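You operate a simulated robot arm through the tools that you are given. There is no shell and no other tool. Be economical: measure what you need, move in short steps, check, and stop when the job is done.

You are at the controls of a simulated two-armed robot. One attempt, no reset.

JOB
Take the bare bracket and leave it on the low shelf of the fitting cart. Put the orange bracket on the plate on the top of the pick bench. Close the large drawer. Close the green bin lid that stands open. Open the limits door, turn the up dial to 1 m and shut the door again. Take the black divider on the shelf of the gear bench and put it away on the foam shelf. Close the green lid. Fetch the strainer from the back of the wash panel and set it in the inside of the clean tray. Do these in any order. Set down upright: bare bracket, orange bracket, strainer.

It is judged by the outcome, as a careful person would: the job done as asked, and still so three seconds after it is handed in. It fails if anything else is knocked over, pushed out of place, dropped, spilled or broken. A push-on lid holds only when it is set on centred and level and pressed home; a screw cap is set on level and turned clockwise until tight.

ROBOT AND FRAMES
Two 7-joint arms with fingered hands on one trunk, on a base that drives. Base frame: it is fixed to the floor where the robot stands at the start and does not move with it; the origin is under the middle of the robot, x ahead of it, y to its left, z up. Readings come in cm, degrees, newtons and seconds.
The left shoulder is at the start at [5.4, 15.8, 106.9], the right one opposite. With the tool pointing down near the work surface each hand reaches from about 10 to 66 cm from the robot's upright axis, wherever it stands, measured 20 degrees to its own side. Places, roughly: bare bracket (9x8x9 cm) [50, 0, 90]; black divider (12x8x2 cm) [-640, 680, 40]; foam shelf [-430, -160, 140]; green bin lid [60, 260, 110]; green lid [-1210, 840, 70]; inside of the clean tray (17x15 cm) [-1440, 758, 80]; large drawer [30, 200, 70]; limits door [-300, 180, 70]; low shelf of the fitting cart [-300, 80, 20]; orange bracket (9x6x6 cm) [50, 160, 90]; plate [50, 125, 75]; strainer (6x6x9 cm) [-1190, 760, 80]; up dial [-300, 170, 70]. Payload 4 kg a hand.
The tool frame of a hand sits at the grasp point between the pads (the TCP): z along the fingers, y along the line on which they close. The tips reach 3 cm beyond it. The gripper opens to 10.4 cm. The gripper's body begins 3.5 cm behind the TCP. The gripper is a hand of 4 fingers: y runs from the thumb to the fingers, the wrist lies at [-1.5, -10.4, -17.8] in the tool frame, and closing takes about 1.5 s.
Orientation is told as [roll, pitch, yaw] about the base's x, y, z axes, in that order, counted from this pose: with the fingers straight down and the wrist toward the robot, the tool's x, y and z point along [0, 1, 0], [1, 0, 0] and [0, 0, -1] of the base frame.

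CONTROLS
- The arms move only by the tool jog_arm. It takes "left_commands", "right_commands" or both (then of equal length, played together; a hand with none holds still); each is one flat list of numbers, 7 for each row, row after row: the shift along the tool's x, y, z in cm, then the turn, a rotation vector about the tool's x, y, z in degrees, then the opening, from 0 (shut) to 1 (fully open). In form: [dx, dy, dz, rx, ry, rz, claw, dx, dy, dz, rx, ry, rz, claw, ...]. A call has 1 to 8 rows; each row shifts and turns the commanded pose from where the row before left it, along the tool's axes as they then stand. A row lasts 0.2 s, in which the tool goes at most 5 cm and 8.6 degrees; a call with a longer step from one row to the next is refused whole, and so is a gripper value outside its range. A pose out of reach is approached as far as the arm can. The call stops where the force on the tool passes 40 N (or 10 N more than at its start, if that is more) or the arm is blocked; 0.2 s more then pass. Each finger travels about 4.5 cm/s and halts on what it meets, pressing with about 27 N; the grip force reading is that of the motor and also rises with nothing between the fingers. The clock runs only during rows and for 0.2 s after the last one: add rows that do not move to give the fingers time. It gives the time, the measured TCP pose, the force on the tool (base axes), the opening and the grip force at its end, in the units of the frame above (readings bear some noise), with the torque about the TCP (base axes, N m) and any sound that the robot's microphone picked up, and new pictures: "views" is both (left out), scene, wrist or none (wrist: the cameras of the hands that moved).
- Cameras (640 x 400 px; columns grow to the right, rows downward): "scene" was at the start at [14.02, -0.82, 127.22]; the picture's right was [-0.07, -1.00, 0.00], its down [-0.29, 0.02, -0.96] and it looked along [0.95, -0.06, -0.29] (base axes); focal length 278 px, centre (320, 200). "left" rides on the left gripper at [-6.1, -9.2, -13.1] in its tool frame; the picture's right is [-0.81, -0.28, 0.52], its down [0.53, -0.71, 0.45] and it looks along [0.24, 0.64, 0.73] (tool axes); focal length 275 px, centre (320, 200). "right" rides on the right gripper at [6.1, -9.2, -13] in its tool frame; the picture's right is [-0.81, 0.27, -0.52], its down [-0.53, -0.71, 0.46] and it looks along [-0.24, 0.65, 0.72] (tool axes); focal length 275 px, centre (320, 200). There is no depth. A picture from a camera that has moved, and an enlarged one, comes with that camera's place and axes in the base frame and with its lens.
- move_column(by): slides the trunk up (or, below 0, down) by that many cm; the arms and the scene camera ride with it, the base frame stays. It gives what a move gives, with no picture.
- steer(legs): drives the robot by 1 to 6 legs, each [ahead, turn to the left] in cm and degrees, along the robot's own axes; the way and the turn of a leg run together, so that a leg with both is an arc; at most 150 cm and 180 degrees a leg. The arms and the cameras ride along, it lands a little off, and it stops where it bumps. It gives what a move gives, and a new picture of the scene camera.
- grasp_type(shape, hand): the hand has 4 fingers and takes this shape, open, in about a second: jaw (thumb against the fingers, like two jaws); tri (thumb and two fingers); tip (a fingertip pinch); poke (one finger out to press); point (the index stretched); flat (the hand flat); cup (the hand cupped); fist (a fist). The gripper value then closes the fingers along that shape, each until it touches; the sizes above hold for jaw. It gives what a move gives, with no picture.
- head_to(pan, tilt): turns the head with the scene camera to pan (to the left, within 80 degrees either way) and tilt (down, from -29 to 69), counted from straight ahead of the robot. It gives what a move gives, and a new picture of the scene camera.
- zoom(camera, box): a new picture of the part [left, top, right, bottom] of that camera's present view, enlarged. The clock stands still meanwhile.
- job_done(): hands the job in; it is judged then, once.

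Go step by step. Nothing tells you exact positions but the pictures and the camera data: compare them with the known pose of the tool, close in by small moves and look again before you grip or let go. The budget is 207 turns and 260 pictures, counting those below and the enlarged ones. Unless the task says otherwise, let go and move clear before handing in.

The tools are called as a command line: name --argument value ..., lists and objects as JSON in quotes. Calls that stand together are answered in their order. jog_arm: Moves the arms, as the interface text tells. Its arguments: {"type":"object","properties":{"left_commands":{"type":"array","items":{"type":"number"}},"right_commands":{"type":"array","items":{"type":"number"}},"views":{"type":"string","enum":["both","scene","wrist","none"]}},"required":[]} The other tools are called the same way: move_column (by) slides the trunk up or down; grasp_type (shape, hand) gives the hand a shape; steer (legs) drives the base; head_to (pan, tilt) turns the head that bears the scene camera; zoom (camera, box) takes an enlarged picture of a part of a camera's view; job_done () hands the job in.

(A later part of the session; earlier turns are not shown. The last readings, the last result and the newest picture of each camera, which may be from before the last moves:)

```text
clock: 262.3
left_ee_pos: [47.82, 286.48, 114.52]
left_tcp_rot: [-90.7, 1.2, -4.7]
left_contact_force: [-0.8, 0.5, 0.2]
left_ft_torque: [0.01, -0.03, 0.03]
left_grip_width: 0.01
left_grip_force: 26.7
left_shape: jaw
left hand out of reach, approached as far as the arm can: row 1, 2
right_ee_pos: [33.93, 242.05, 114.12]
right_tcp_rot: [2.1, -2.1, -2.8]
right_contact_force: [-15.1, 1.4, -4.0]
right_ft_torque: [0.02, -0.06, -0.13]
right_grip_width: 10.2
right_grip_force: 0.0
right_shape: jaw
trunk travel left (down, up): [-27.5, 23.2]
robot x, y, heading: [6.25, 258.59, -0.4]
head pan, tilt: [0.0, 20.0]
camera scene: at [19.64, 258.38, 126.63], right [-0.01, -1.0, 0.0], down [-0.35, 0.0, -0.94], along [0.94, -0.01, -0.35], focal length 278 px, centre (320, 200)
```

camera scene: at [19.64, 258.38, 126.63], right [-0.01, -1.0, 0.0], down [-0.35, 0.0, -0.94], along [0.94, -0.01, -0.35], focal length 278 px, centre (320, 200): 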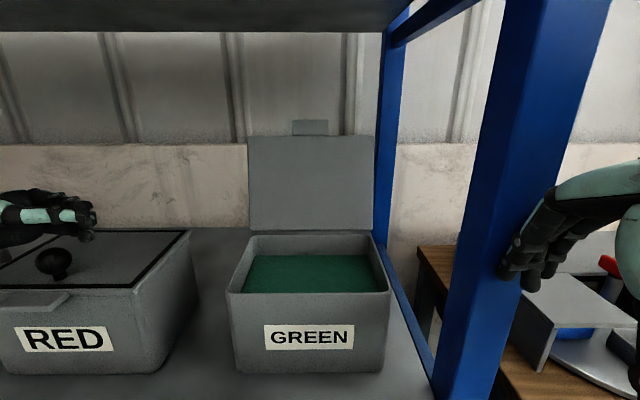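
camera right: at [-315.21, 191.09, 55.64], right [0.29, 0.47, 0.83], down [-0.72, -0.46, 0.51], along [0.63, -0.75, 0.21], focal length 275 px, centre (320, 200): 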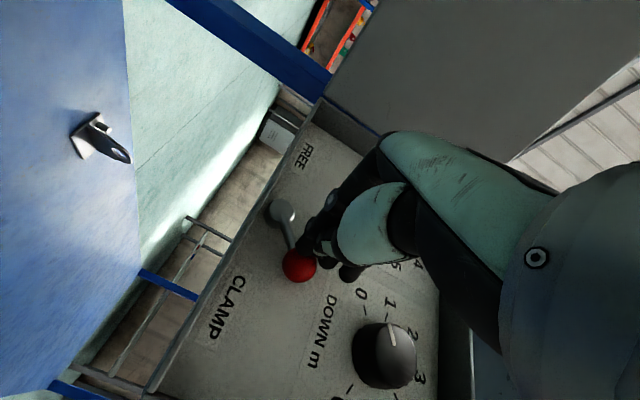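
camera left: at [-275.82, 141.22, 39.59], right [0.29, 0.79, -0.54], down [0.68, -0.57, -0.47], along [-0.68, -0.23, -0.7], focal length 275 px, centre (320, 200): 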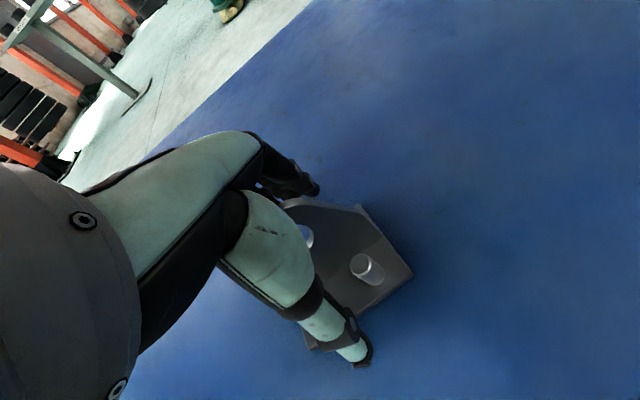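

The right hand brushes the rack post; I pull it back and extend the left behind the lid's plane.

jog_arm --left_commands '[0, 4.6, 0, 0, 0, 0, 0, 0, 4.6, 0, 0, 0, 0, 0, 0, 4.6, 0, 0, 0, 0, 0, 0, 4.6, 0, 0, 0, 0, 0, 0, 4.6, 0, 0, 0, 0, 0, 0, 2.6, 0, 0, 0, 0, 0, 0, 0, 0, 0, 0, 0, 0]' --right_commands '[0, -3, 0, 0, 0, 0, 1, 0, -3, 0, 0, 0, 0, 1, 0, -3, 0, 0, 0, 0, 1, 0, 0, 0, 0, 0, 0, 1, 0, 0, 0, 0, 0, 0, 1, 0, 0, 0, 0, 0, 0, 1, 0, 0, 0, 0, 0, 0, 1]' --views "scene"

```text
clock: 262.8
left_ee_pos: [50.92, 286.17, 114.95]
left_tcp_rot: [-90.5, 0.5, -4.6]
left_contact_force: [0.0, -0.5, -0.2]
left_ft_torque: [0.0, 0.04, 0.01]
left_grip_width: 0.02
left_grip_force: 26.4
left_shape: jaw
right_ee_pos: [30.54, 241.4, 114.28]
right_tcp_rot: [2.6, -1.7, -5.9]
right_contact_force: [117.4, -77.0, -9.8]
right_ft_torque: [10.73, 16.2, 0.27]
right_grip_width: 10.39
right_grip_force: 0.1
right_shape: jaw
right hand out of reach, approached as far as the arm can: row 2
trunk travel left (down, up): [-27.5, 23.2]
robot x, y, heading: [6.2, 258.82, -0.5]
head pan, tilt: [0.0, 20.0]
stopped in row 2 (right hand): the force on the tool passed its limit at 81 N (the readings are from after the stop); the commanded pose is now the measured one
camera scene: at [19.96, 257.59, 127.09], right [-0.09, -1.0, 0.0], down [-0.3, 0.03, -0.95], along [0.95, -0.08, -0.3], focal length 278 px, centre (320, 200)
```

scene: 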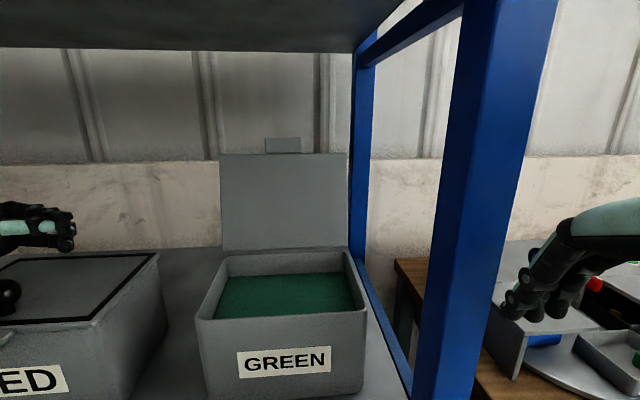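

The right arm strains against the body; I relax it outward, and continue with the left only.

jog_arm --right_commands '[-3, 1, 0, 0, 0, 0, 1, -3, 1.5, 0, 0, 0, 0, 1, -3, 0, 1, 0, 0, 0, 1]' --views "none"

jog_arm --left_commands '[0, 4.5, 0, 0, 0, 0, 0, 0, 4.5, 0, 0, 0, 0, 0, 0, 4.5, 0, 0, 0, 0, 0, 0, 4.5, 0, 0, 0, 0, 0, 0, 4.5, 0, 0, 0, 0, 0, 0, 0, 0, 0, 0, 0, 0]' --views "scene"

```text
clock: 263.6
left_ee_pos: [50.96, 285.97, 114.91]
left_tcp_rot: [-90.4, 0.7, -4.5]
left_contact_force: [-0.1, 0.2, -0.4]
left_ft_torque: [-0.01, -0.01, 0.01]
left_grip_width: 0.0
left_grip_force: 26.8
left_shape: jaw
right_ee_pos: [32.03, 232.74, 113.15]
right_tcp_rot: [2.4, -2.4, -4.0]
right_contact_force: [0.1, 1.2, 0.1]
right_ft_torque: [-0.01, -0.05, 0.03]
right_grip_width: 10.42
right_grip_force: 0.0
right_shape: jaw
trunk travel left (down, up): [-27.5, 23.2]
robot x, y, heading: [6.25, 258.7, -0.5]
head pan, tilt: [0.0, 20.0]
```

```text
clock: 265.0
left_ee_pos: [73.21, 284.18, 114.7]
left_tcp_rot: [-90.6, 0.5, -4.7]
left_contact_force: [0.3, -0.6, 0.3]
left_ft_torque: [0.01, -0.02, -0.01]
left_grip_width: 0.0
left_grip_force: 27.1
left_shape: jaw
right_ee_pos: [32.13, 232.73, 113.27]
right_tcp_rot: [2.4, -2.3, -4.1]
right_contact_force: [-0.6, 0.2, -0.3]
right_ft_torque: [0.0, 0.01, 0.02]
right_grip_width: 10.4
right_grip_force: 0.1
right_shape: jaw
trunk travel left (down, up): [-27.5, 23.2]
robot x, y, heading: [6.04, 258.82, -0.3]
head pan, tilt: [0.0, 20.0]
camera scene: at [19.88, 258.35, 126.61], right [-0.01, -1.0, 0.0], down [-0.35, 0.0, -0.94], along [0.94, -0.01, -0.35], focal length 278 px, centre (320, 200)
```

scene: 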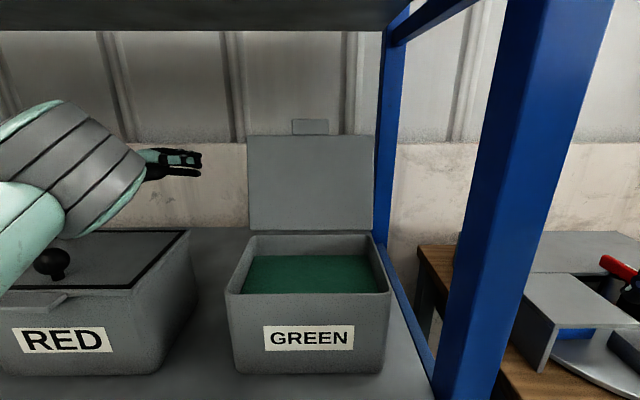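

The fingers are beside and behind the lid. I slide right behind it, then pull forward.

jog_arm --left_commands '[0, 0, 4.3, 0, 0, 0, 0, 0, 0, 4.3, 0, 0, 0, 0, 0, 0, 4.3, 0, 0, 0, 0, 0, 0, 4.3, 0, 0, 0, 0, 0, -3, 0, 0, 0, 0, 0, 0, -3, 0, 0, 0, 0, 0, 0, -3, 0, 0, 0, 0, 0, 0, -3, 0, 0, 0, 0, 0]' --views "scene"

```text
clock: 266.8
left_ee_pos: [60.26, 269.31, 114.9]
left_tcp_rot: [-90.4, 0.6, -4.7]
left_contact_force: [0.3, -0.4, 0.1]
left_ft_torque: [-0.02, -0.04, 0.05]
left_grip_width: 0.0
left_grip_force: 27.1
left_shape: jaw
left hand out of reach, approached as far as the arm can: row 7, 8
right_ee_pos: [32.02, 232.77, 113.19]
right_tcp_rot: [2.6, -2.3, -4.1]
right_contact_force: [0.6, 0.1, 1.4]
right_ft_torque: [0.03, -0.03, -0.05]
right_grip_width: 10.38
right_grip_force: 0.0
right_shape: jaw
trunk travel left (down, up): [-27.5, 23.2]
robot x, y, heading: [5.74, 258.83, -0.4]
head pan, tilt: [0.0, 20.0]
camera scene: at [19.9, 258.39, 126.61], right [-0.01, -1.0, 0.0], down [-0.35, 0.0, -0.94], along [0.94, -0.01, -0.35], focal length 278 px, centre (320, 200)
```

scene: 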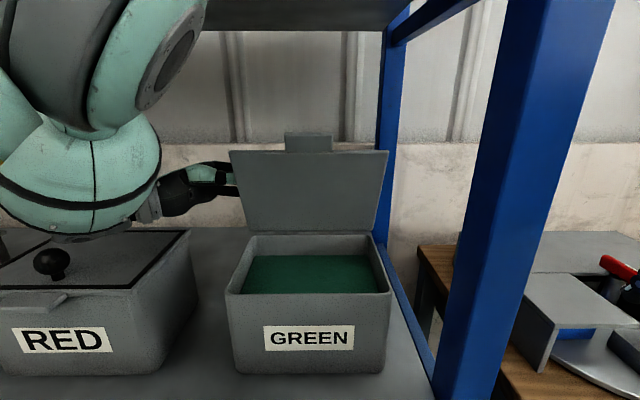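

The lid follows, now tipping forward. I drive the base back to pull it on.

steer --legs '[[-11, 0]]'

```text
clock: 268.0
left_ee_pos: [49.19, 269.44, 114.8]
left_tcp_rot: [-90.6, 0.7, -4.7]
left_contact_force: [0.0, -0.2, 0.0]
left_ft_torque: [-0.01, -0.03, -0.01]
left_grip_width: 0.01
left_grip_force: 26.7
left_shape: jaw
right_ee_pos: [21.11, 232.86, 113.21]
right_tcp_rot: [2.5, -2.1, -4.0]
right_contact_force: [0.2, 0.3, 0.6]
right_ft_torque: [0.0, -0.01, -0.02]
right_grip_width: 10.39
right_grip_force: 0.0
right_shape: jaw
trunk travel left (down, up): [-27.5, 23.2]
robot x, y, heading: [-5.17, 258.74, -0.3]
head pan, tilt: [0.0, 20.0]
camera scene: at [8.9, 258.48, 126.59], right [-0.01, -1.0, 0.0], down [-0.36, 0.0, -0.93], along [0.93, -0.01, -0.36], focal length 278 px, centre (320, 200)
```

scene: 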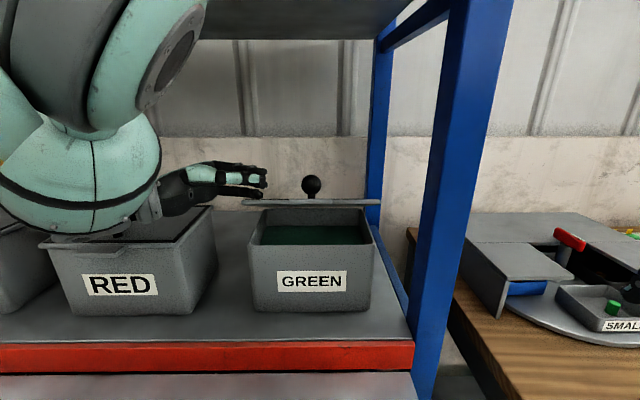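

The lid hangs about 20° open. I lower the fingers to press it shut.

jog_arm --left_commands '[1.5, 0, 0.5, 0, 0, 0, 0, 1.5, 0, 0.5, 0, 0, 0, 0, 1.5, 0, 0, 0, 0, 0, 0, 1.5, 0, 0, 0, 0, 0, 0, 1, 0, 0, 0, 0, 0, 0]' --views "scene"

```text
clock: 269.3
left_ee_pos: [46.68, 270.17, 110.09]
left_tcp_rot: [-90.8, -2.0, -4.9]
left_contact_force: [-4.6, 0.4, 2.5]
left_ft_torque: [0.21, 0.15, 0.31]
left_grip_width: 0.0
left_grip_force: 27.1
left_shape: jaw
left hand out of reach, approached as far as the arm can: row 1, 2
right_ee_pos: [18.56, 233.0, 113.75]
right_tcp_rot: [2.3, -3.6, -4.1]
right_contact_force: [-0.2, 0.3, 0.8]
right_ft_torque: [-0.06, 0.0, 0.0]
right_grip_width: 10.42
right_grip_force: 0.0
right_shape: jaw
trunk travel left (down, up): [-27.5, 23.2]
robot x, y, heading: [-5.32, 258.88, -0.7]
head pan, tilt: [0.0, 20.0]
stopped in row 5 (left hand): the force on the tool passed its limit at 59 N (the readings are from after the stop); the commanded pose is now the measured one
camera scene: at [8.5, 258.68, 126.59], right [-0.01, -1.0, 0.0], down [-0.35, 0.0, -0.94], along [0.94, -0.01, -0.35], focal length 278 px, centre (320, 200)
```

scene: 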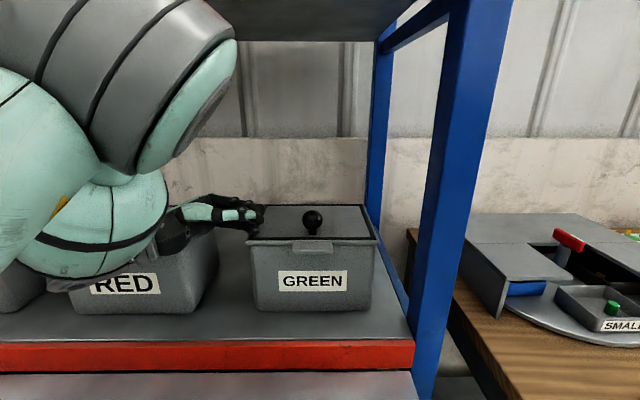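

Green bin lid is closed. I lift off and back away, checking the RED bin.

jog_arm --left_commands '[-2, 0, 0, 0, 0, 0, 0, -3, 0, 0, 0, 0, 0, 0, -2, 0, 0, 0, 0, 0, 0]' --views "none"

steer --legs '[[-32, 0]]'

```text
clock: 270.1
left_ee_pos: [47.01, 269.92, 116.93]
left_tcp_rot: [-90.5, -1.7, -4.9]
left_contact_force: [-0.2, -0.7, -0.2]
left_ft_torque: [0.03, 0.02, 0.0]
left_grip_width: 0.0
left_grip_force: 27.2
left_shape: jaw
right_ee_pos: [18.57, 232.75, 113.7]
right_tcp_rot: [2.3, -3.6, -4.1]
right_contact_force: [-0.1, 0.7, 0.5]
right_ft_torque: [-0.01, 0.0, 0.0]
right_grip_width: 10.41
right_grip_force: 0.1
right_shape: jaw
trunk travel left (down, up): [-27.5, 23.2]
robot x, y, heading: [-5.25, 258.51, -0.2]
head pan, tilt: [0.0, 20.0]
```

```text
clock: 272.3
left_ee_pos: [14.95, 269.97, 116.91]
left_tcp_rot: [-90.6, -1.8, -5.1]
left_contact_force: [0.3, 0.3, 0.4]
left_ft_torque: [0.05, 0.0, 0.01]
left_grip_width: 0.0
left_grip_force: 26.8
left_shape: jaw
right_ee_pos: [-13.67, 233.12, 113.83]
right_tcp_rot: [2.4, -3.7, -4.4]
right_contact_force: [-0.4, -0.1, -0.9]
right_ft_torque: [-0.03, -0.02, 0.03]
right_grip_width: 10.38
right_grip_force: 0.0
right_shape: jaw
trunk travel left (down, up): [-27.5, 23.2]
robot x, y, heading: [-37.1, 259.2, -1.0]
head pan, tilt: [0.0, 20.0]
camera scene: at [-23.19, 258.72, 126.61], right [-0.01, -1.0, 0.0], down [-0.35, 0.0, -0.94], along [0.94, -0.01, -0.35], focal length 278 px, centre (320, 200)
```

scene: 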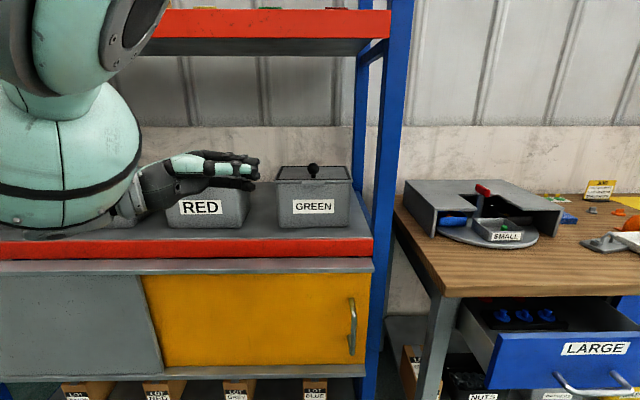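

Both bins look right. Next the LARGE drawer; I retract the left arm to its stow place and drive over in front of the drawer.

jog_arm --left_commands '[0, 0, -4.5, 0, 0, 0, 0, 0, 0, -4.5, 0, 0, 0, 0, 0, -2, -4, 0, 0, 0, 0, 0, -4, -2, 0, 0, 0, 0, 0, -4.5, 0, 0, 0, 0, 0, 0, -4.5, 0, 0, 0, 0, 0, 0, -4.5, 0, 0, 0, 0, 0, 0, -4, 0, 0, 0, 0, 0]' --views "none"

steer --legs '[[0, -89], [55, 0], [0, 90]]'

head_to --pan 0 --tilt 35

```text
clock: 274.1
left_ee_pos: [-8.99, 287.16, 116.77]
left_tcp_rot: [-90.6, -2.5, -5.1]
left_contact_force: [-0.6, 0.0, -0.1]
left_ft_torque: [-0.02, -0.01, 0.02]
left_grip_width: 0.0
left_grip_force: 27.2
left_shape: jaw
right_ee_pos: [-15.12, 233.06, 114.16]
right_tcp_rot: [2.7, -4.3, -4.6]
right_contact_force: [-0.6, 0.2, -1.0]
right_ft_torque: [0.02, -0.02, -0.02]
right_grip_width: 10.37
right_grip_force: 0.0
right_shape: jaw
trunk travel left (down, up): [-27.5, 23.2]
robot x, y, heading: [-37.34, 259.17, -0.9]
head pan, tilt: [0.0, 20.0]
```

```text
clock: 281.6
left_ee_pos: [-6.57, 182.4, 117.54]
left_tcp_rot: [-90.5, -4.1, -92.2]
left_contact_force: [-0.1, -0.1, 0.0]
left_ft_torque: [0.05, 0.01, 0.0]
left_grip_width: 0.0
left_grip_force: 26.6
left_shape: jaw
right_ee_pos: [-60.96, 185.55, 115.37]
right_tcp_rot: [2.6, -4.9, -91.2]
right_contact_force: [-0.1, 0.9, -1.0]
right_ft_torque: [0.02, -0.02, 0.0]
right_grip_width: 10.4
right_grip_force: 0.0
right_shape: jaw
trunk travel left (down, up): [-27.5, 23.2]
robot x, y, heading: [-36.02, 206.28, -87.5]
head pan, tilt: [0.0, 20.0]
stopped in leg 2: the robot was blocked; the commanded pose is now the measured one
camera scene: at [-35.38, 193.57, 126.75], right [-1.0, -0.04, 0.0], down [-0.01, 0.34, -0.94], along [0.04, -0.94, -0.34], focal length 278 px, centre (320, 200)
```

scene: 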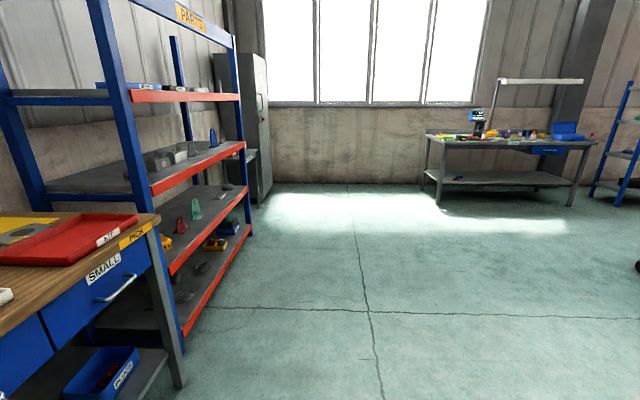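

```text
clock: 282.4
left_ee_pos: [-6.43, 181.49, 117.33]
left_tcp_rot: [-90.6, -3.7, -92.2]
left_contact_force: [0.0, -0.5, -0.6]
left_ft_torque: [0.0, 0.01, 0.0]
left_grip_width: 0.0
left_grip_force: 27.4
left_shape: jaw
right_ee_pos: [-61.1, 184.71, 115.19]
right_tcp_rot: [2.5, -4.4, -91.4]
right_contact_force: [-0.5, -0.1, -0.1]
right_ft_torque: [0.02, 0.01, -0.02]
right_grip_width: 10.37
right_grip_force: 0.1
right_shape: jaw
trunk travel left (down, up): [-27.5, 23.2]
robot x, y, heading: [-35.99, 206.44, -87.9]
head pan, tilt: [0.0, 35.0]
camera scene: at [-35.34, 192.43, 124.2], right [-1.0, -0.04, 0.0], down [-0.02, 0.59, -0.81], along [0.03, -0.81, -0.59], focal length 278 px, centre (320, 200)
```

scene: 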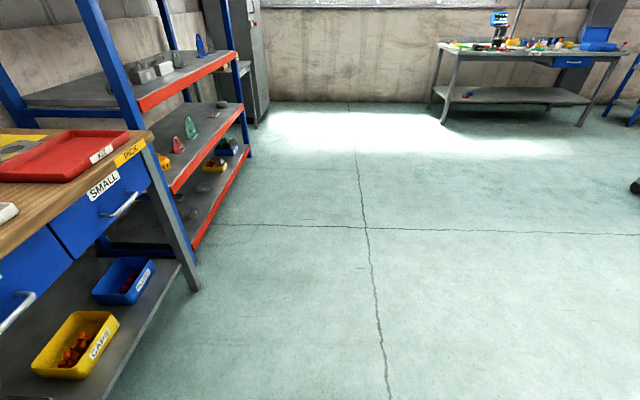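

Something blocked the last bit; turning left frees the elbow. I turn to face the bench and look.

steer --legs '[[-4, 0], [0, 88]]'

```text
clock: 287.6
left_ee_pos: [-10.5, 238.64, 117.34]
left_tcp_rot: [-90.6, -3.9, -4.2]
left_contact_force: [0.9, 0.2, 0.0]
left_ft_torque: [0.0, -0.02, -0.03]
left_grip_width: 0.01
left_grip_force: 27.2
left_shape: jaw
right_ee_pos: [-15.56, 184.42, 115.78]
right_tcp_rot: [2.6, -4.2, -3.4]
right_contact_force: [-1.0, 0.1, -0.9]
right_ft_torque: [0.0, 0.0, -0.04]
right_grip_width: 10.38
right_grip_force: 0.2
right_shape: jaw
trunk travel left (down, up): [-27.5, 23.2]
robot x, y, heading: [-36.6, 209.57, 0.1]
head pan, tilt: [0.0, 35.0]
camera scene: at [-22.62, 209.38, 124.22], right [0.0, -1.0, 0.0], down [-0.58, 0.0, -0.81], along [0.81, 0.0, -0.58], focal length 278 px, centre (320, 200)
```

scene: 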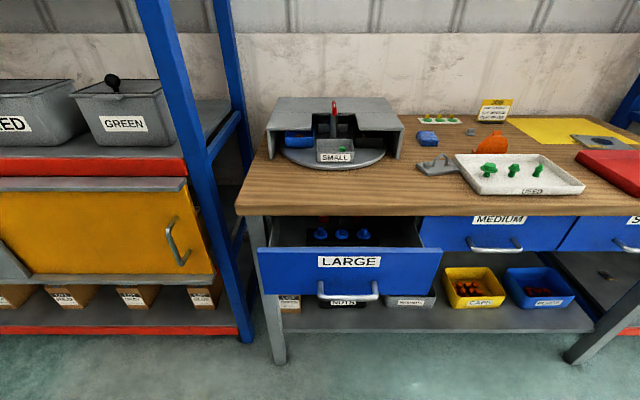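

Bench is fine. The LARGE drawer's front is at x≈23.5, z≈70, open ~14 cm. I lower the right hand with closed fingers and tip them forward to push.

jog_arm --right_commands '[0.6, 2, 4.5, 0, 0, 0, 0.5, 0.6, 2, 4.5, 0, 0, 0, 0, 0.6, 2, 4.5, 0, 0, 0, 0, 0.6, 2, 4.5, 0, 0, 0, 0, 0.6, 2, 4.5, 0, 0, 0, 0, 0.6, 2, 4.5, 0, 0, 0, 0, 0.6, 2, 4.5, 0, 0, 0, 0, 0.6, 2, 4.5, 0, 0, 0, 0]' --views "none"

jog_arm --right_commands '[0, 0, 1.5, -8.4, 0, 0, 0, 0, 0, 1.5, -8.4, 0, 0, 0, 0, 0, 1.5, -8.4, 0, 0, 0, 0, 0, 1.5, -8.4, 0, 0, 0, 0, 0, 1.5, -8.4, 0, 0, 0, 0, 0, 1.5, -8.4, 0, 0, 0, 0, 0, 1.5, -8.4, 0, 0, 0, 0, 0, 0, 0, 0, 0, 0]' --views "scene"

```text
clock: 289.4
left_ee_pos: [-11.86, 238.85, 117.73]
left_tcp_rot: [-90.6, -4.3, -4.3]
left_contact_force: [0.0, -0.1, 0.1]
left_ft_torque: [-0.01, 0.02, -0.01]
left_grip_width: 0.0
left_grip_force: 26.7
left_shape: jaw
right_ee_pos: [8.71, 187.86, 92.85]
right_tcp_rot: [2.6, -5.0, -3.2]
right_contact_force: [0.8, -0.2, 0.2]
right_ft_torque: [0.02, 0.01, -0.01]
right_grip_width: 0.0
right_grip_force: 26.6
right_shape: jaw
right hand out of reach, approached as far as the arm can: row 1, 2, 3, 4, 5
trunk travel left (down, up): [-27.5, 23.2]
robot x, y, heading: [-36.07, 209.67, 0.2]
head pan, tilt: [0.0, 35.0]
```

```text
clock: 291.2
left_ee_pos: [-11.88, 238.74, 117.58]
left_tcp_rot: [-90.6, -4.3, -4.3]
left_contact_force: [-0.5, -0.4, -0.6]
left_ft_torque: [-0.01, 0.02, -0.01]
left_grip_width: 0.01
left_grip_force: 27.0
left_shape: jaw
right_ee_pos: [15.13, 188.58, 84.03]
right_tcp_rot: [6.1, -63.6, -8.6]
right_contact_force: [-0.2, -0.1, 0.1]
right_ft_torque: [-0.01, 0.01, 0.05]
right_grip_width: 0.0
right_grip_force: 26.8
right_shape: jaw
right hand out of reach, approached as far as the arm can: row 2
trunk travel left (down, up): [-27.5, 23.2]
robot x, y, heading: [-36.0, 209.49, 0.1]
head pan, tilt: [0.0, 35.0]
camera scene: at [-22.62, 209.34, 124.23], right [0.0, -1.0, 0.0], down [-0.58, 0.0, -0.81], along [0.81, 0.0, -0.58], focal length 278 px, centre (320, 200)
```

scene: 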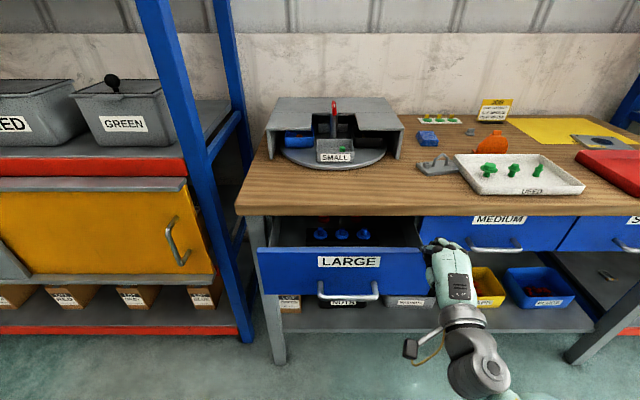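

jog_arm --right_commands '[0, -3.7, 1.5, 0, 0, 0, 0, 0, -3.7, 1.5, 0, 0, 0, 0, 0, -3.7, 1.5, 0, 0, 0, 0, 0, 0, 0, 0, 0, 0, 0]' --views "none"

steer --legs '[[10, 0]]'

```text
clock: 292.2
left_ee_pos: [-12.03, 238.78, 117.58]
left_tcp_rot: [-90.7, -4.5, -4.3]
left_contact_force: [-0.2, 0.1, 0.1]
left_ft_torque: [0.0, 0.02, 0.01]
left_grip_width: 0.01
left_grip_force: 27.2
left_shape: jaw
right_ee_pos: [13.72, 189.21, 72.53]
right_tcp_rot: [6.3, -64.1, -8.8]
right_contact_force: [2.2, 2.0, 26.7]
right_ft_torque: [-0.79, -1.16, 0.2]
right_grip_width: 1.56
right_grip_force: 27.1
right_shape: jaw
trunk travel left (down, up): [-27.5, 23.2]
robot x, y, heading: [-36.38, 209.85, 0.5]
head pan, tilt: [0.0, 35.0]
```

```text
clock: 293.4
left_ee_pos: [-3.85, 238.99, 118.07]
left_tcp_rot: [-90.5, -5.6, -4.1]
left_contact_force: [-0.5, 0.3, 0.3]
left_ft_torque: [0.02, 0.02, 0.0]
left_grip_width: 0.02
left_grip_force: 27.2
left_shape: jaw
right_ee_pos: [22.64, 189.24, 72.84]
right_tcp_rot: [6.3, -64.1, -8.5]
right_contact_force: [-0.2, 0.1, -1.0]
right_ft_torque: [-0.04, 0.01, -0.01]
right_grip_width: 0.0
right_grip_force: 26.9
right_shape: jaw
trunk travel left (down, up): [-27.5, 23.2]
robot x, y, heading: [-26.02, 209.66, 0.0]
head pan, tilt: [0.0, 35.0]
camera scene: at [-16.19, 209.51, 124.56], right [0.01, -1.0, 0.0], down [-0.56, 0.0, -0.83], along [0.83, 0.01, -0.56], focal length 278 px, centre (320, 200)
```

scene: 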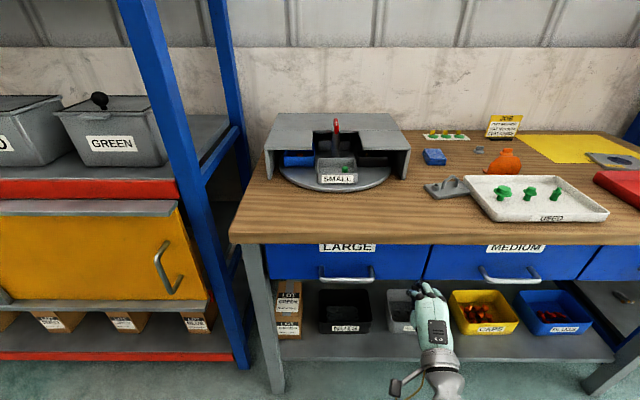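

The drawer has slid in already. I push on to make sure it is fully home.

steer --legs '[[14, 0]]'

zoom --camera "scene" --box '[220, 200, 620, 400]'

```text
clock: 294.4
left_ee_pos: [3.43, 238.96, 117.58]
left_tcp_rot: [-90.9, -4.4, -4.1]
left_contact_force: [-0.3, -0.1, 0.8]
left_ft_torque: [-0.01, 0.01, -0.04]
left_grip_width: 0.0
left_grip_force: 26.8
left_shape: jaw
right_ee_pos: [28.67, 189.29, 71.94]
right_tcp_rot: [5.6, -63.4, -8.3]
right_contact_force: [-69.8, -7.8, 16.9]
right_ft_torque: [-0.19, 0.13, -0.52]
right_grip_width: 0.0
right_grip_force: 27.2
right_shape: jaw
trunk travel left (down, up): [-27.5, 23.2]
robot x, y, heading: [-21.59, 209.41, 0.4]
head pan, tilt: [0.0, 35.0]
stopped in leg 1: the force on the tool passed its limit at 89 N (the readings are from after the stop); the commanded pose is now the measured one
camera scene: at [-12.03, 209.55, 124.63], right [0.01, -1.0, 0.0], down [-0.56, -0.01, -0.83], along [0.83, 0.01, -0.56], focal length 278 px, centre (320, 200)
```

scene: 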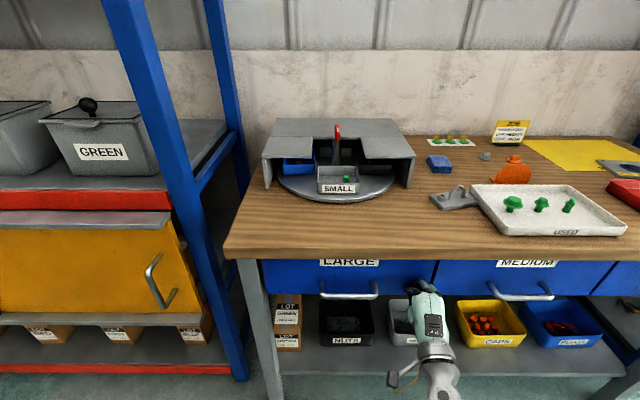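

```text
1.60 times, centred on (420, 300) of scene
camera zoom: at [-12.03, 209.55, 124.63], right [0.01, -1.0, 0.0], down [-0.56, -0.01, -0.83], along [0.83, 0.01, -0.56], focal length 445 px, centre (160, 40)
```

zoom: 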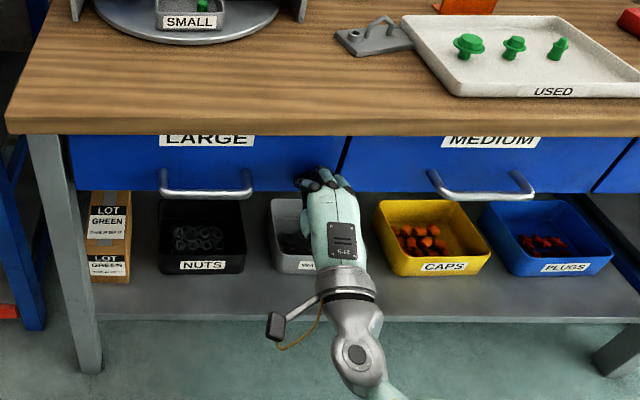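

Drawer fully closed, flush. I back off, raise the right hand and shift along to the bracket/plate area.

steer --legs '[[-35, 0]]'

jog_arm --right_commands '[0, 2, -2, 8.4, 0, 0, 0.3, 0, 2, -2, 8.4, 0, 0, 0.6, 0, 2, -2, 8.4, 0, 0, 1, 0, 2, -2, 8.4, 0, 0, 1, 0, 2, -2, 8.4, 0, 0, 1, 0, 0, -4, 8.4, 0, 0, 1, 0, 0, -4.5, 8.4, 0, 0, 1, 0, 0, -4.5, 0, 0, 0, 1]' --views "none"

jog_arm --right_commands '[0, 0, -4.5, 0, 0, 0, 1, 0, 0, -4.5, 0, 0, 0, 1, 0, 0, -4.5, 0, 0, 0, 1, 0, 0, -4.5, 0, 0, 0, 1]' --views "none"

steer --legs '[[0, -90], [62, 0], [0, 90], [22, 0]]'

```text
clock: 296.8
left_ee_pos: [-28.39, 238.82, 116.76]
left_tcp_rot: [-90.8, -2.4, -3.7]
left_contact_force: [0.3, -1.2, -0.8]
left_ft_torque: [-0.01, 0.0, -0.07]
left_grip_width: 0.0
left_grip_force: 26.7
left_shape: jaw
right_ee_pos: [-4.01, 189.14, 70.42]
right_tcp_rot: [5.3, -61.6, -7.5]
right_contact_force: [0.4, -0.4, -0.3]
right_ft_torque: [-0.01, -0.04, 0.01]
right_grip_width: 0.0
right_grip_force: 26.9
right_shape: jaw
trunk travel left (down, up): [-27.5, 23.2]
robot x, y, heading: [-56.68, 209.07, 1.1]
head pan, tilt: [0.0, 35.0]
camera scene: at [-42.01, 209.23, 124.08], right [0.01, -1.0, 0.0], down [-0.59, -0.01, -0.81], along [0.81, 0.01, -0.59], focal length 278 px, centre (320, 200)
```

scene: 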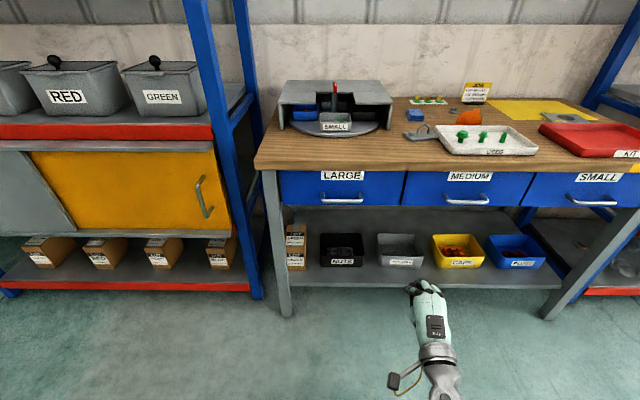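

```text
clock: 298.6
left_ee_pos: [-30.81, 238.6, 117.32]
left_tcp_rot: [-90.8, -3.7, -3.7]
left_contact_force: [0.6, 0.4, 0.8]
left_ft_torque: [0.0, -0.02, -0.03]
left_grip_width: 0.0
left_grip_force: 26.7
left_shape: jaw
right_ee_pos: [-8.3, 188.11, 98.03]
right_tcp_rot: [2.5, -3.9, -3.0]
right_contact_force: [-0.1, 0.7, 0.9]
right_ft_torque: [0.0, 0.0, 0.04]
right_grip_width: 10.38
right_grip_force: 0.0
right_shape: jaw
trunk travel left (down, up): [-27.5, 23.2]
robot x, y, heading: [-56.52, 209.19, 0.9]
head pan, tilt: [0.0, 35.0]
```

```text
clock: 299.6
left_ee_pos: [-30.99, 238.76, 117.39]
left_tcp_rot: [-90.8, -3.8, -3.8]
left_contact_force: [0.0, -0.4, 0.6]
left_ft_torque: [0.02, -0.01, 0.0]
left_grip_width: 0.0
left_grip_force: 27.2
left_shape: jaw
right_ee_pos: [-10.0, 187.17, 116.09]
right_tcp_rot: [2.6, -4.2, -3.0]
right_contact_force: [-0.1, -0.2, 0.4]
right_ft_torque: [-0.03, -0.02, 0.04]
right_grip_width: 10.4
right_grip_force: 0.1
right_shape: jaw
trunk travel left (down, up): [-27.5, 23.2]
robot x, y, heading: [-56.93, 209.14, 0.8]
head pan, tilt: [0.0, 35.0]
```

```text
clock: 313.6
left_ee_pos: [-8.27, 177.0, 117.32]
left_tcp_rot: [-90.8, -3.9, -3.9]
left_contact_force: [-0.6, 0.2, -0.2]
left_ft_torque: [0.01, 0.01, 0.02]
left_grip_width: 0.0
left_grip_force: 26.5
left_shape: jaw
right_ee_pos: [12.46, 125.38, 115.95]
right_tcp_rot: [2.4, -4.2, -3.2]
right_contact_force: [-0.1, 0.1, 0.1]
right_ft_torque: [-0.04, 0.03, -0.04]
right_grip_width: 10.34
right_grip_force: 0.1
right_shape: jaw
trunk travel left (down, up): [-27.5, 23.2]
robot x, y, heading: [-34.15, 147.11, 0.1]
head pan, tilt: [0.0, 35.0]
camera scene: at [-20.84, 147.29, 124.24], right [0.01, -1.0, 0.0], down [-0.58, -0.01, -0.81], along [0.81, 0.01, -0.58], focal length 278 px, centre (320, 200)
```

scene: 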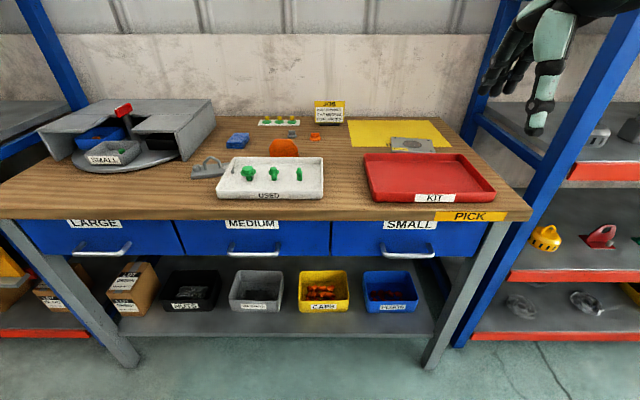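

zoom --camera "scene" --box '[180, 90, 340, 190]'

zoom --camera "scene" --box '[310, 90, 520, 221]'

```text
4.00 times, centred on (260, 140) of scene
camera zoom: at [-20.84, 147.29, 124.24], right [0.01, -1.0, 0.0], down [-0.58, -0.01, -0.81], along [0.81, 0.01, -0.58], focal length 1113 px, centre (560, 440)
```

zoom: 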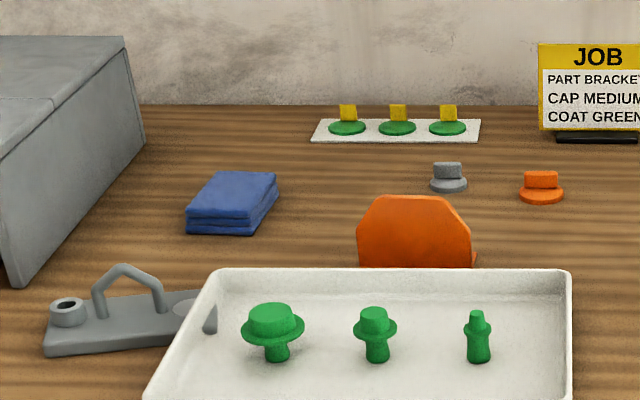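

```text
3.05 times, centred on (415, 156) of scene
camera zoom: at [-20.84, 147.29, 124.24], right [0.01, -1.0, 0.0], down [-0.58, -0.01, -0.81], along [0.81, 0.01, -0.58], focal length 848 px, centre (30, 336)
```

zoom: 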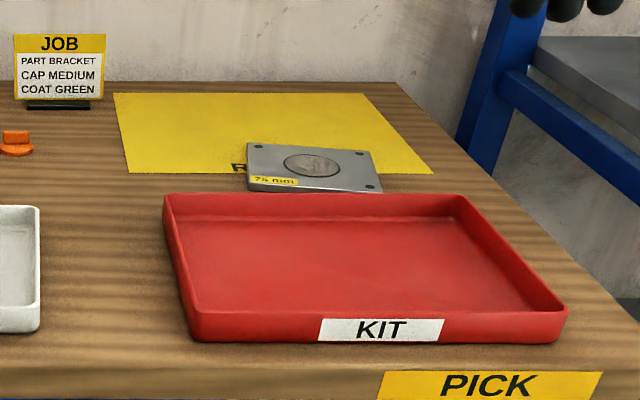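

The plate is the grey metal one on the yellow sheet (≈[62.7, 118], bench top z≈86.5); the orange bracket's upright is near [52.7, 158.5]. I shift left a bit and close in on the bracket.

steer --legs '[[0, 90], [24, 0], [0, -90], [26, 0]]'

```text
clock: 325.9
left_ee_pos: [17.62, 201.17, 117.34]
left_tcp_rot: [-90.7, -4.3, -3.9]
left_contact_force: [-0.3, 0.5, 0.3]
left_ft_torque: [0.03, -0.01, -0.03]
left_grip_width: 0.01
left_grip_force: 27.2
left_shape: jaw
right_ee_pos: [38.46, 149.68, 116.34]
right_tcp_rot: [2.7, -4.7, -3.0]
right_contact_force: [0.7, -0.2, 0.1]
right_ft_torque: [0.06, 0.01, 0.01]
right_grip_width: 10.37
right_grip_force: 0.1
right_shape: jaw
trunk travel left (down, up): [-27.5, 23.2]
robot x, y, heading: [-7.1, 171.34, 0.8]
head pan, tilt: [0.0, 35.0]
camera scene: at [6.41, 171.51, 124.19], right [0.01, -1.0, 0.0], down [-0.59, -0.01, -0.81], along [0.81, 0.01, -0.59], focal length 278 px, centre (320, 200)
```

scene: 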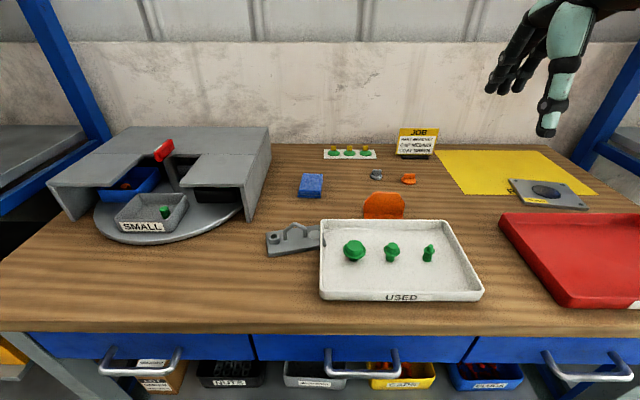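

Refined: bracket upright top at about [55, 158.6, 91], plate centre ≈[65, 116.5], bench z≈85. I level the right hand and move above the bracket.

jog_arm --right_commands '[1.5, 2.8, 2.5, 2.3, -1.3, -1.5, 0.6, 1.5, 2.8, 2.5, 2.4, -1.3, -1.5, 0.6, 1.5, 2.8, 2.5, 0, 0, 0, 0.6, 1.5, 2.8, 2.5, 0, 0, 0, 0.6, 1.5, 2.8, 2.5, 0, 0, 0, 0.6, 1.4, 2.5, 1.5, 0, 0, 0, 0.6]' --views "wrist"

```text
clock: 327.3
left_ee_pos: [16.09, 201.17, 117.31]
left_tcp_rot: [-90.9, -4.1, -3.9]
left_contact_force: [1.2, -0.2, 1.0]
left_ft_torque: [-0.01, 0.01, 0.0]
left_grip_width: 0.0
left_grip_force: 26.5
left_shape: jaw
right_ee_pos: [53.95, 158.28, 103.71]
right_tcp_rot: [-0.3, -1.0, 0.0]
right_contact_force: [0.5, 1.3, 0.6]
right_ft_torque: [0.04, 0.0, -0.02]
right_grip_width: 6.3
right_grip_force: 0.0
right_shape: jaw
trunk travel left (down, up): [-27.5, 23.2]
robot x, y, heading: [-6.98, 171.78, 1.1]
head pan, tilt: [0.0, 35.0]
camera right: at [44.57, 164.41, 116.6], right [0.27, -0.81, 0.53], down [-0.71, -0.53, -0.46], along [0.66, -0.25, -0.71], focal length 275 px, centre (320, 200)
```

right: 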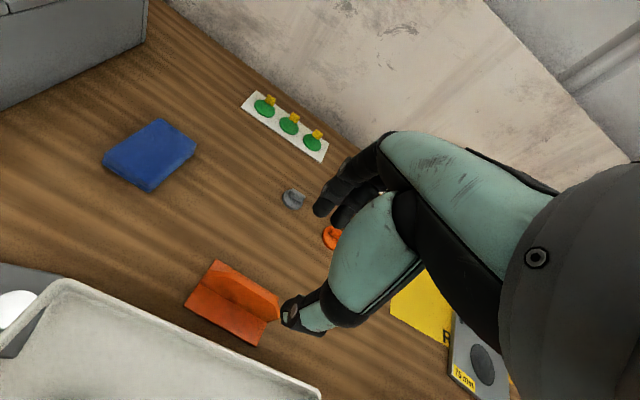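

zoom --camera "right" --box '[160, 240, 320, 340]'

```text
4.00 times, centred on (240, 290) of right
camera zoom: at [44.57, 164.41, 116.6], right [0.27, -0.81, 0.53], down [-0.71, -0.53, -0.46], along [0.66, -0.25, -0.71], focal length 1101 px, centre (640, -160)
```

zoom: 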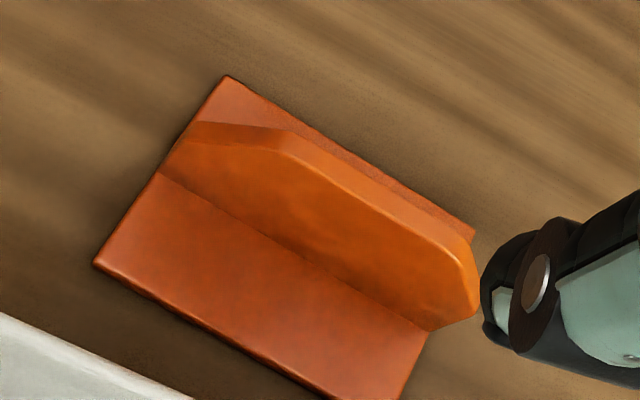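

The upright stands on the base at x≈54.1, y≈158.5; the hand is right above. I lower and grip.

jog_arm --right_commands '[0.1, 0.2, 4, 0, 0, 0, 0.6, 0.1, 0, 4, 0, 0, 0, 0.6, 0, 0, 4.5, 0, 0, 0, 0.6, 0, 0, 0, 0, 0, 0, 0.6]' --views "wrist"

```text
clock: 328.3
left_ee_pos: [15.53, 201.32, 117.5]
left_tcp_rot: [-90.9, -4.4, -3.9]
left_contact_force: [0.5, -0.1, 0.5]
left_ft_torque: [-0.02, 0.0, -0.01]
left_grip_width: 0.0
left_grip_force: 26.8
left_shape: jaw
right_ee_pos: [53.9, 158.55, 91.1]
right_tcp_rot: [-0.3, -1.2, 0.0]
right_contact_force: [-0.1, -0.3, 0.5]
right_ft_torque: [0.01, -0.02, 0.03]
right_grip_width: 6.26
right_grip_force: 0.0
right_shape: jaw
trunk travel left (down, up): [-27.5, 23.2]
robot x, y, heading: [-7.28, 171.39, 0.7]
head pan, tilt: [0.0, 35.0]
camera right: at [44.42, 164.78, 104.05], right [0.26, -0.81, 0.53], down [-0.71, -0.53, -0.47], along [0.66, -0.25, -0.71], focal length 275 px, centre (320, 200)
```

right: 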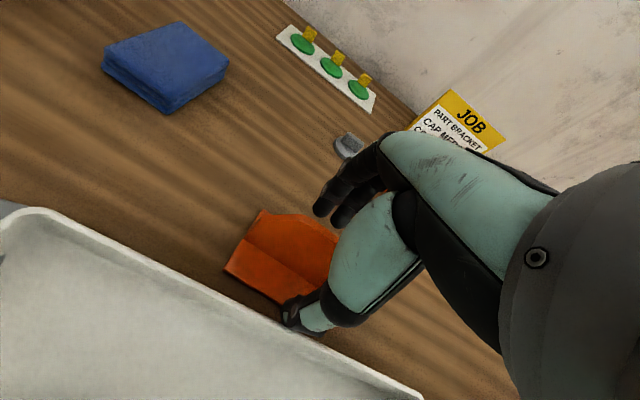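

jog_arm --right_commands '[0, 0, 0, 0, 0, 0, 0.3, 0, 0, 0, 0, 0, 0, 0, 0, 0, 0, 0, 0, 0, 0, 0, 0, 0, 0, 0, 0, 0, 0, 0, 0, 0, 0, 0, 0, 0, 0, 0, 0, 0, 0, 0]' --views "none"

jog_arm --right_commands '[0, 0, -2, 0, 0, 0, 0, 0, 0, -4, 0, 0, 0, 0, 0, -4, -2, 0, 0, 0, 0, 0, -4.5, 0, 0, 0, 0, 0, 0, -4.5, 0, 0, 0, 0, 0]' --views "wrist"

```text
clock: 329.7
left_ee_pos: [15.6, 201.26, 117.58]
left_tcp_rot: [-90.8, -4.6, -4.0]
left_contact_force: [0.0, -0.1, 0.1]
left_ft_torque: [-0.03, -0.01, 0.03]
left_grip_width: 0.02
left_grip_force: 26.7
left_shape: jaw
right_ee_pos: [53.83, 158.56, 91.26]
right_tcp_rot: [-0.2, -1.0, 0.0]
right_contact_force: [-0.5, 0.5, 0.6]
right_ft_torque: [-0.01, 0.01, 0.06]
right_grip_width: 0.05
right_grip_force: 27.1
right_shape: jaw
trunk travel left (down, up): [-27.5, 23.2]
robot x, y, heading: [-7.74, 171.41, 0.7]
head pan, tilt: [0.0, 35.0]
```

```text
clock: 330.9
left_ee_pos: [15.89, 201.21, 117.39]
left_tcp_rot: [-90.8, -4.1, -3.8]
left_contact_force: [-0.8, -0.8, 0.2]
left_ft_torque: [0.0, -0.01, 0.05]
left_grip_width: 0.0
left_grip_force: 27.0
left_shape: jaw
right_ee_pos: [41.25, 158.48, 99.09]
right_tcp_rot: [-0.2, -1.0, 0.0]
right_contact_force: [-0.1, -0.5, -3.1]
right_ft_torque: [0.01, -0.03, 0.02]
right_grip_width: 0.05
right_grip_force: 27.4
right_shape: jaw
trunk travel left (down, up): [-27.5, 23.2]
robot x, y, heading: [-7.38, 171.79, 0.5]
head pan, tilt: [0.0, 35.0]
camera right: at [31.92, 164.64, 112.01], right [0.27, -0.81, 0.52], down [-0.7, -0.53, -0.47], along [0.66, -0.25, -0.71], focal length 275 px, centre (320, 200)
```

right: 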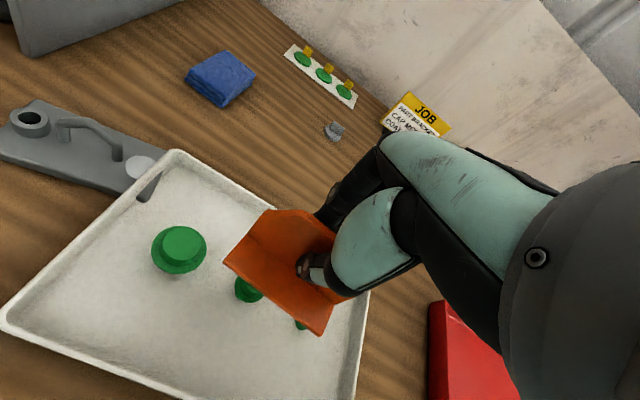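

The orange bracket is held. I lift, back away, shift right to the plate's y and return.

jog_arm --right_commands '[0, -2, -4, 0, 0, 0, 0, 0, -3, -2, 0, 0, 0, 0, 0, -3, 0, 0, 0, 0, 0]' --views "none"

steer --legs '[[-50, 0], [0, -90], [41, 0], [0, 90], [50, 0]]'

```text
clock: 331.7
left_ee_pos: [16.21, 201.18, 117.36]
left_tcp_rot: [-90.7, -4.0, -3.9]
left_contact_force: [0.3, -0.8, -0.5]
left_ft_torque: [0.0, -0.01, 0.03]
left_grip_width: 0.01
left_grip_force: 26.6
left_shape: jaw
right_ee_pos: [33.03, 158.46, 104.79]
right_tcp_rot: [-0.2, -0.8, 0.0]
right_contact_force: [1.3, 0.4, -3.4]
right_ft_torque: [-0.03, -0.03, -0.02]
right_grip_width: 0.03
right_grip_force: 27.1
right_shape: jaw
trunk travel left (down, up): [-27.5, 23.2]
robot x, y, heading: [-7.21, 171.47, 0.6]
head pan, tilt: [0.0, 35.0]
```

```text
clock: 348.8
left_ee_pos: [17.42, 161.2, 116.81]
left_tcp_rot: [-90.6, -4.7, -2.1]
left_contact_force: [-0.3, 0.3, 0.4]
left_ft_torque: [-0.01, -0.02, -0.02]
left_grip_width: 0.0
left_grip_force: 27.5
left_shape: jaw
right_ee_pos: [35.35, 119.11, 104.77]
right_tcp_rot: [-0.3, -0.9, 1.7]
right_contact_force: [1.1, 0.7, -4.6]
right_ft_torque: [0.0, 0.02, 0.01]
right_grip_width: 0.03
right_grip_force: 27.0
right_shape: jaw
trunk travel left (down, up): [-27.5, 23.2]
robot x, y, heading: [-5.62, 131.06, 2.3]
head pan, tilt: [0.0, 35.0]
camera scene: at [7.99, 131.62, 124.22], right [0.04, -1.0, 0.0], down [-0.58, -0.02, -0.81], along [0.81, 0.03, -0.58], focal length 278 px, centre (320, 200)
```

scene: 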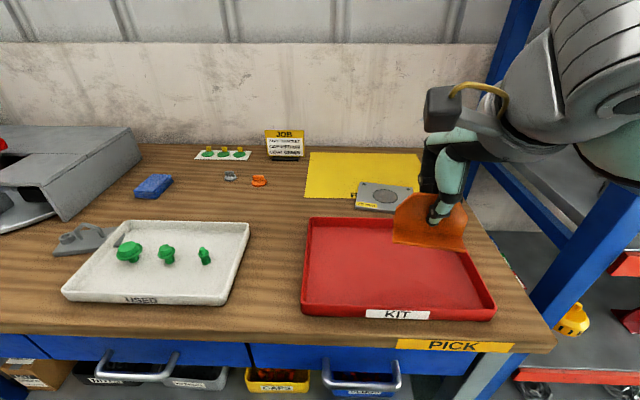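

The plate's centre is ≈[64.2, 117.8]. I creep forward a little and extend the hand over the plate.

steer --legs '[[5, 0]]'

jog_arm --right_commands '[-0.3, 4.5, 0, 0, 0, -1.7, 0, -0.2, 4.5, 0, 0, 0, 0, 0, -0.2, 4.5, 0, 0, 0, 0, 0, -0.2, 4.5, 0, 0, 0, 0, 0, -0.2, 4.5, 0, 0, 0, 0, 0, 0, 0, 2, 0, 0, 0, 0, 0, 0, 2, 0, 0, 0, 0]' --views "both"

```text
clock: 349.7
left_ee_pos: [21.44, 161.24, 116.75]
left_tcp_rot: [-90.6, -4.3, -1.9]
left_contact_force: [-0.6, 0.2, -0.2]
left_ft_torque: [0.03, 0.01, -0.02]
left_grip_width: 0.02
left_grip_force: 27.1
left_shape: jaw
right_ee_pos: [39.25, 119.25, 105.08]
right_tcp_rot: [-0.1, -1.5, 1.7]
right_contact_force: [1.5, -0.3, -3.7]
right_ft_torque: [-0.01, -0.01, -0.02]
right_grip_width: 0.0
right_grip_force: 27.0
right_shape: jaw
trunk travel left (down, up): [-27.5, 23.2]
robot x, y, heading: [-0.42, 131.47, 2.5]
head pan, tilt: [0.0, 35.0]
camera scene: at [13.25, 131.73, 124.19], right [0.04, -1.0, 0.0], down [-0.59, -0.02, -0.81], along [0.81, 0.03, -0.59], focal length 278 px, centre (320, 200)
```

scene: 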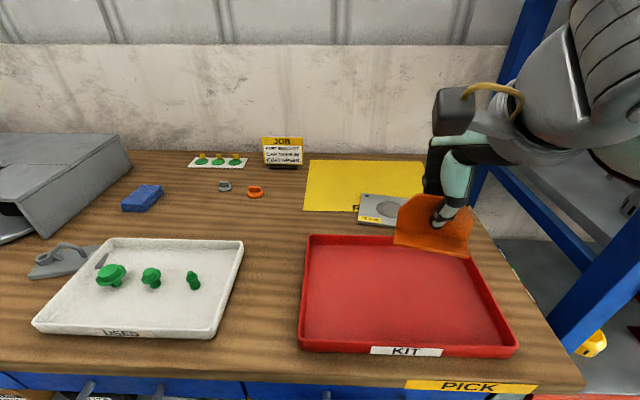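

```text
clock: 351.3
left_ee_pos: [20.21, 161.39, 116.65]
left_tcp_rot: [-90.8, -3.4, -2.0]
left_contact_force: [0.0, 0.3, -1.0]
left_ft_torque: [-0.01, 0.03, 0.02]
left_grip_width: 0.01
left_grip_force: 27.1
left_shape: jaw
right_ee_pos: [60.44, 119.22, 102.83]
right_tcp_rot: [-0.4, -2.3, 3.5]
right_contact_force: [-0.3, 0.7, -3.2]
right_ft_torque: [-0.04, 0.01, -0.03]
right_grip_width: 0.03
right_grip_force: 27.2
right_shape: jaw
trunk travel left (down, up): [-27.5, 23.2]
robot x, y, heading: [-0.23, 131.27, 2.3]
head pan, tilt: [0.0, 35.0]
camera scene: at [13.09, 131.86, 124.21], right [0.04, -1.0, 0.0], down [-0.58, -0.02, -0.81], along [0.81, 0.03, -0.59], focal length 278 px, centre (320, 200)
camera right: at [50.49, 124.88, 115.41], right [0.3, -0.79, 0.53], down [-0.66, -0.58, -0.48], along [0.69, -0.21, -0.7], focal length 275 px, centre (320, 200)
```

scene: 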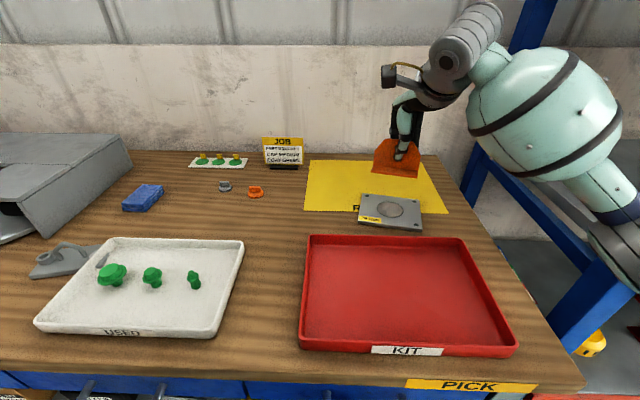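
right: 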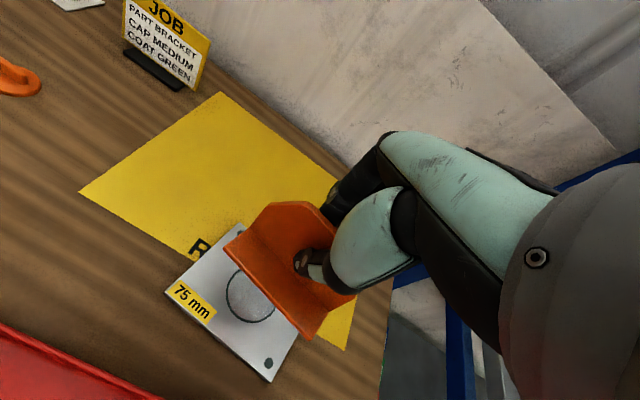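

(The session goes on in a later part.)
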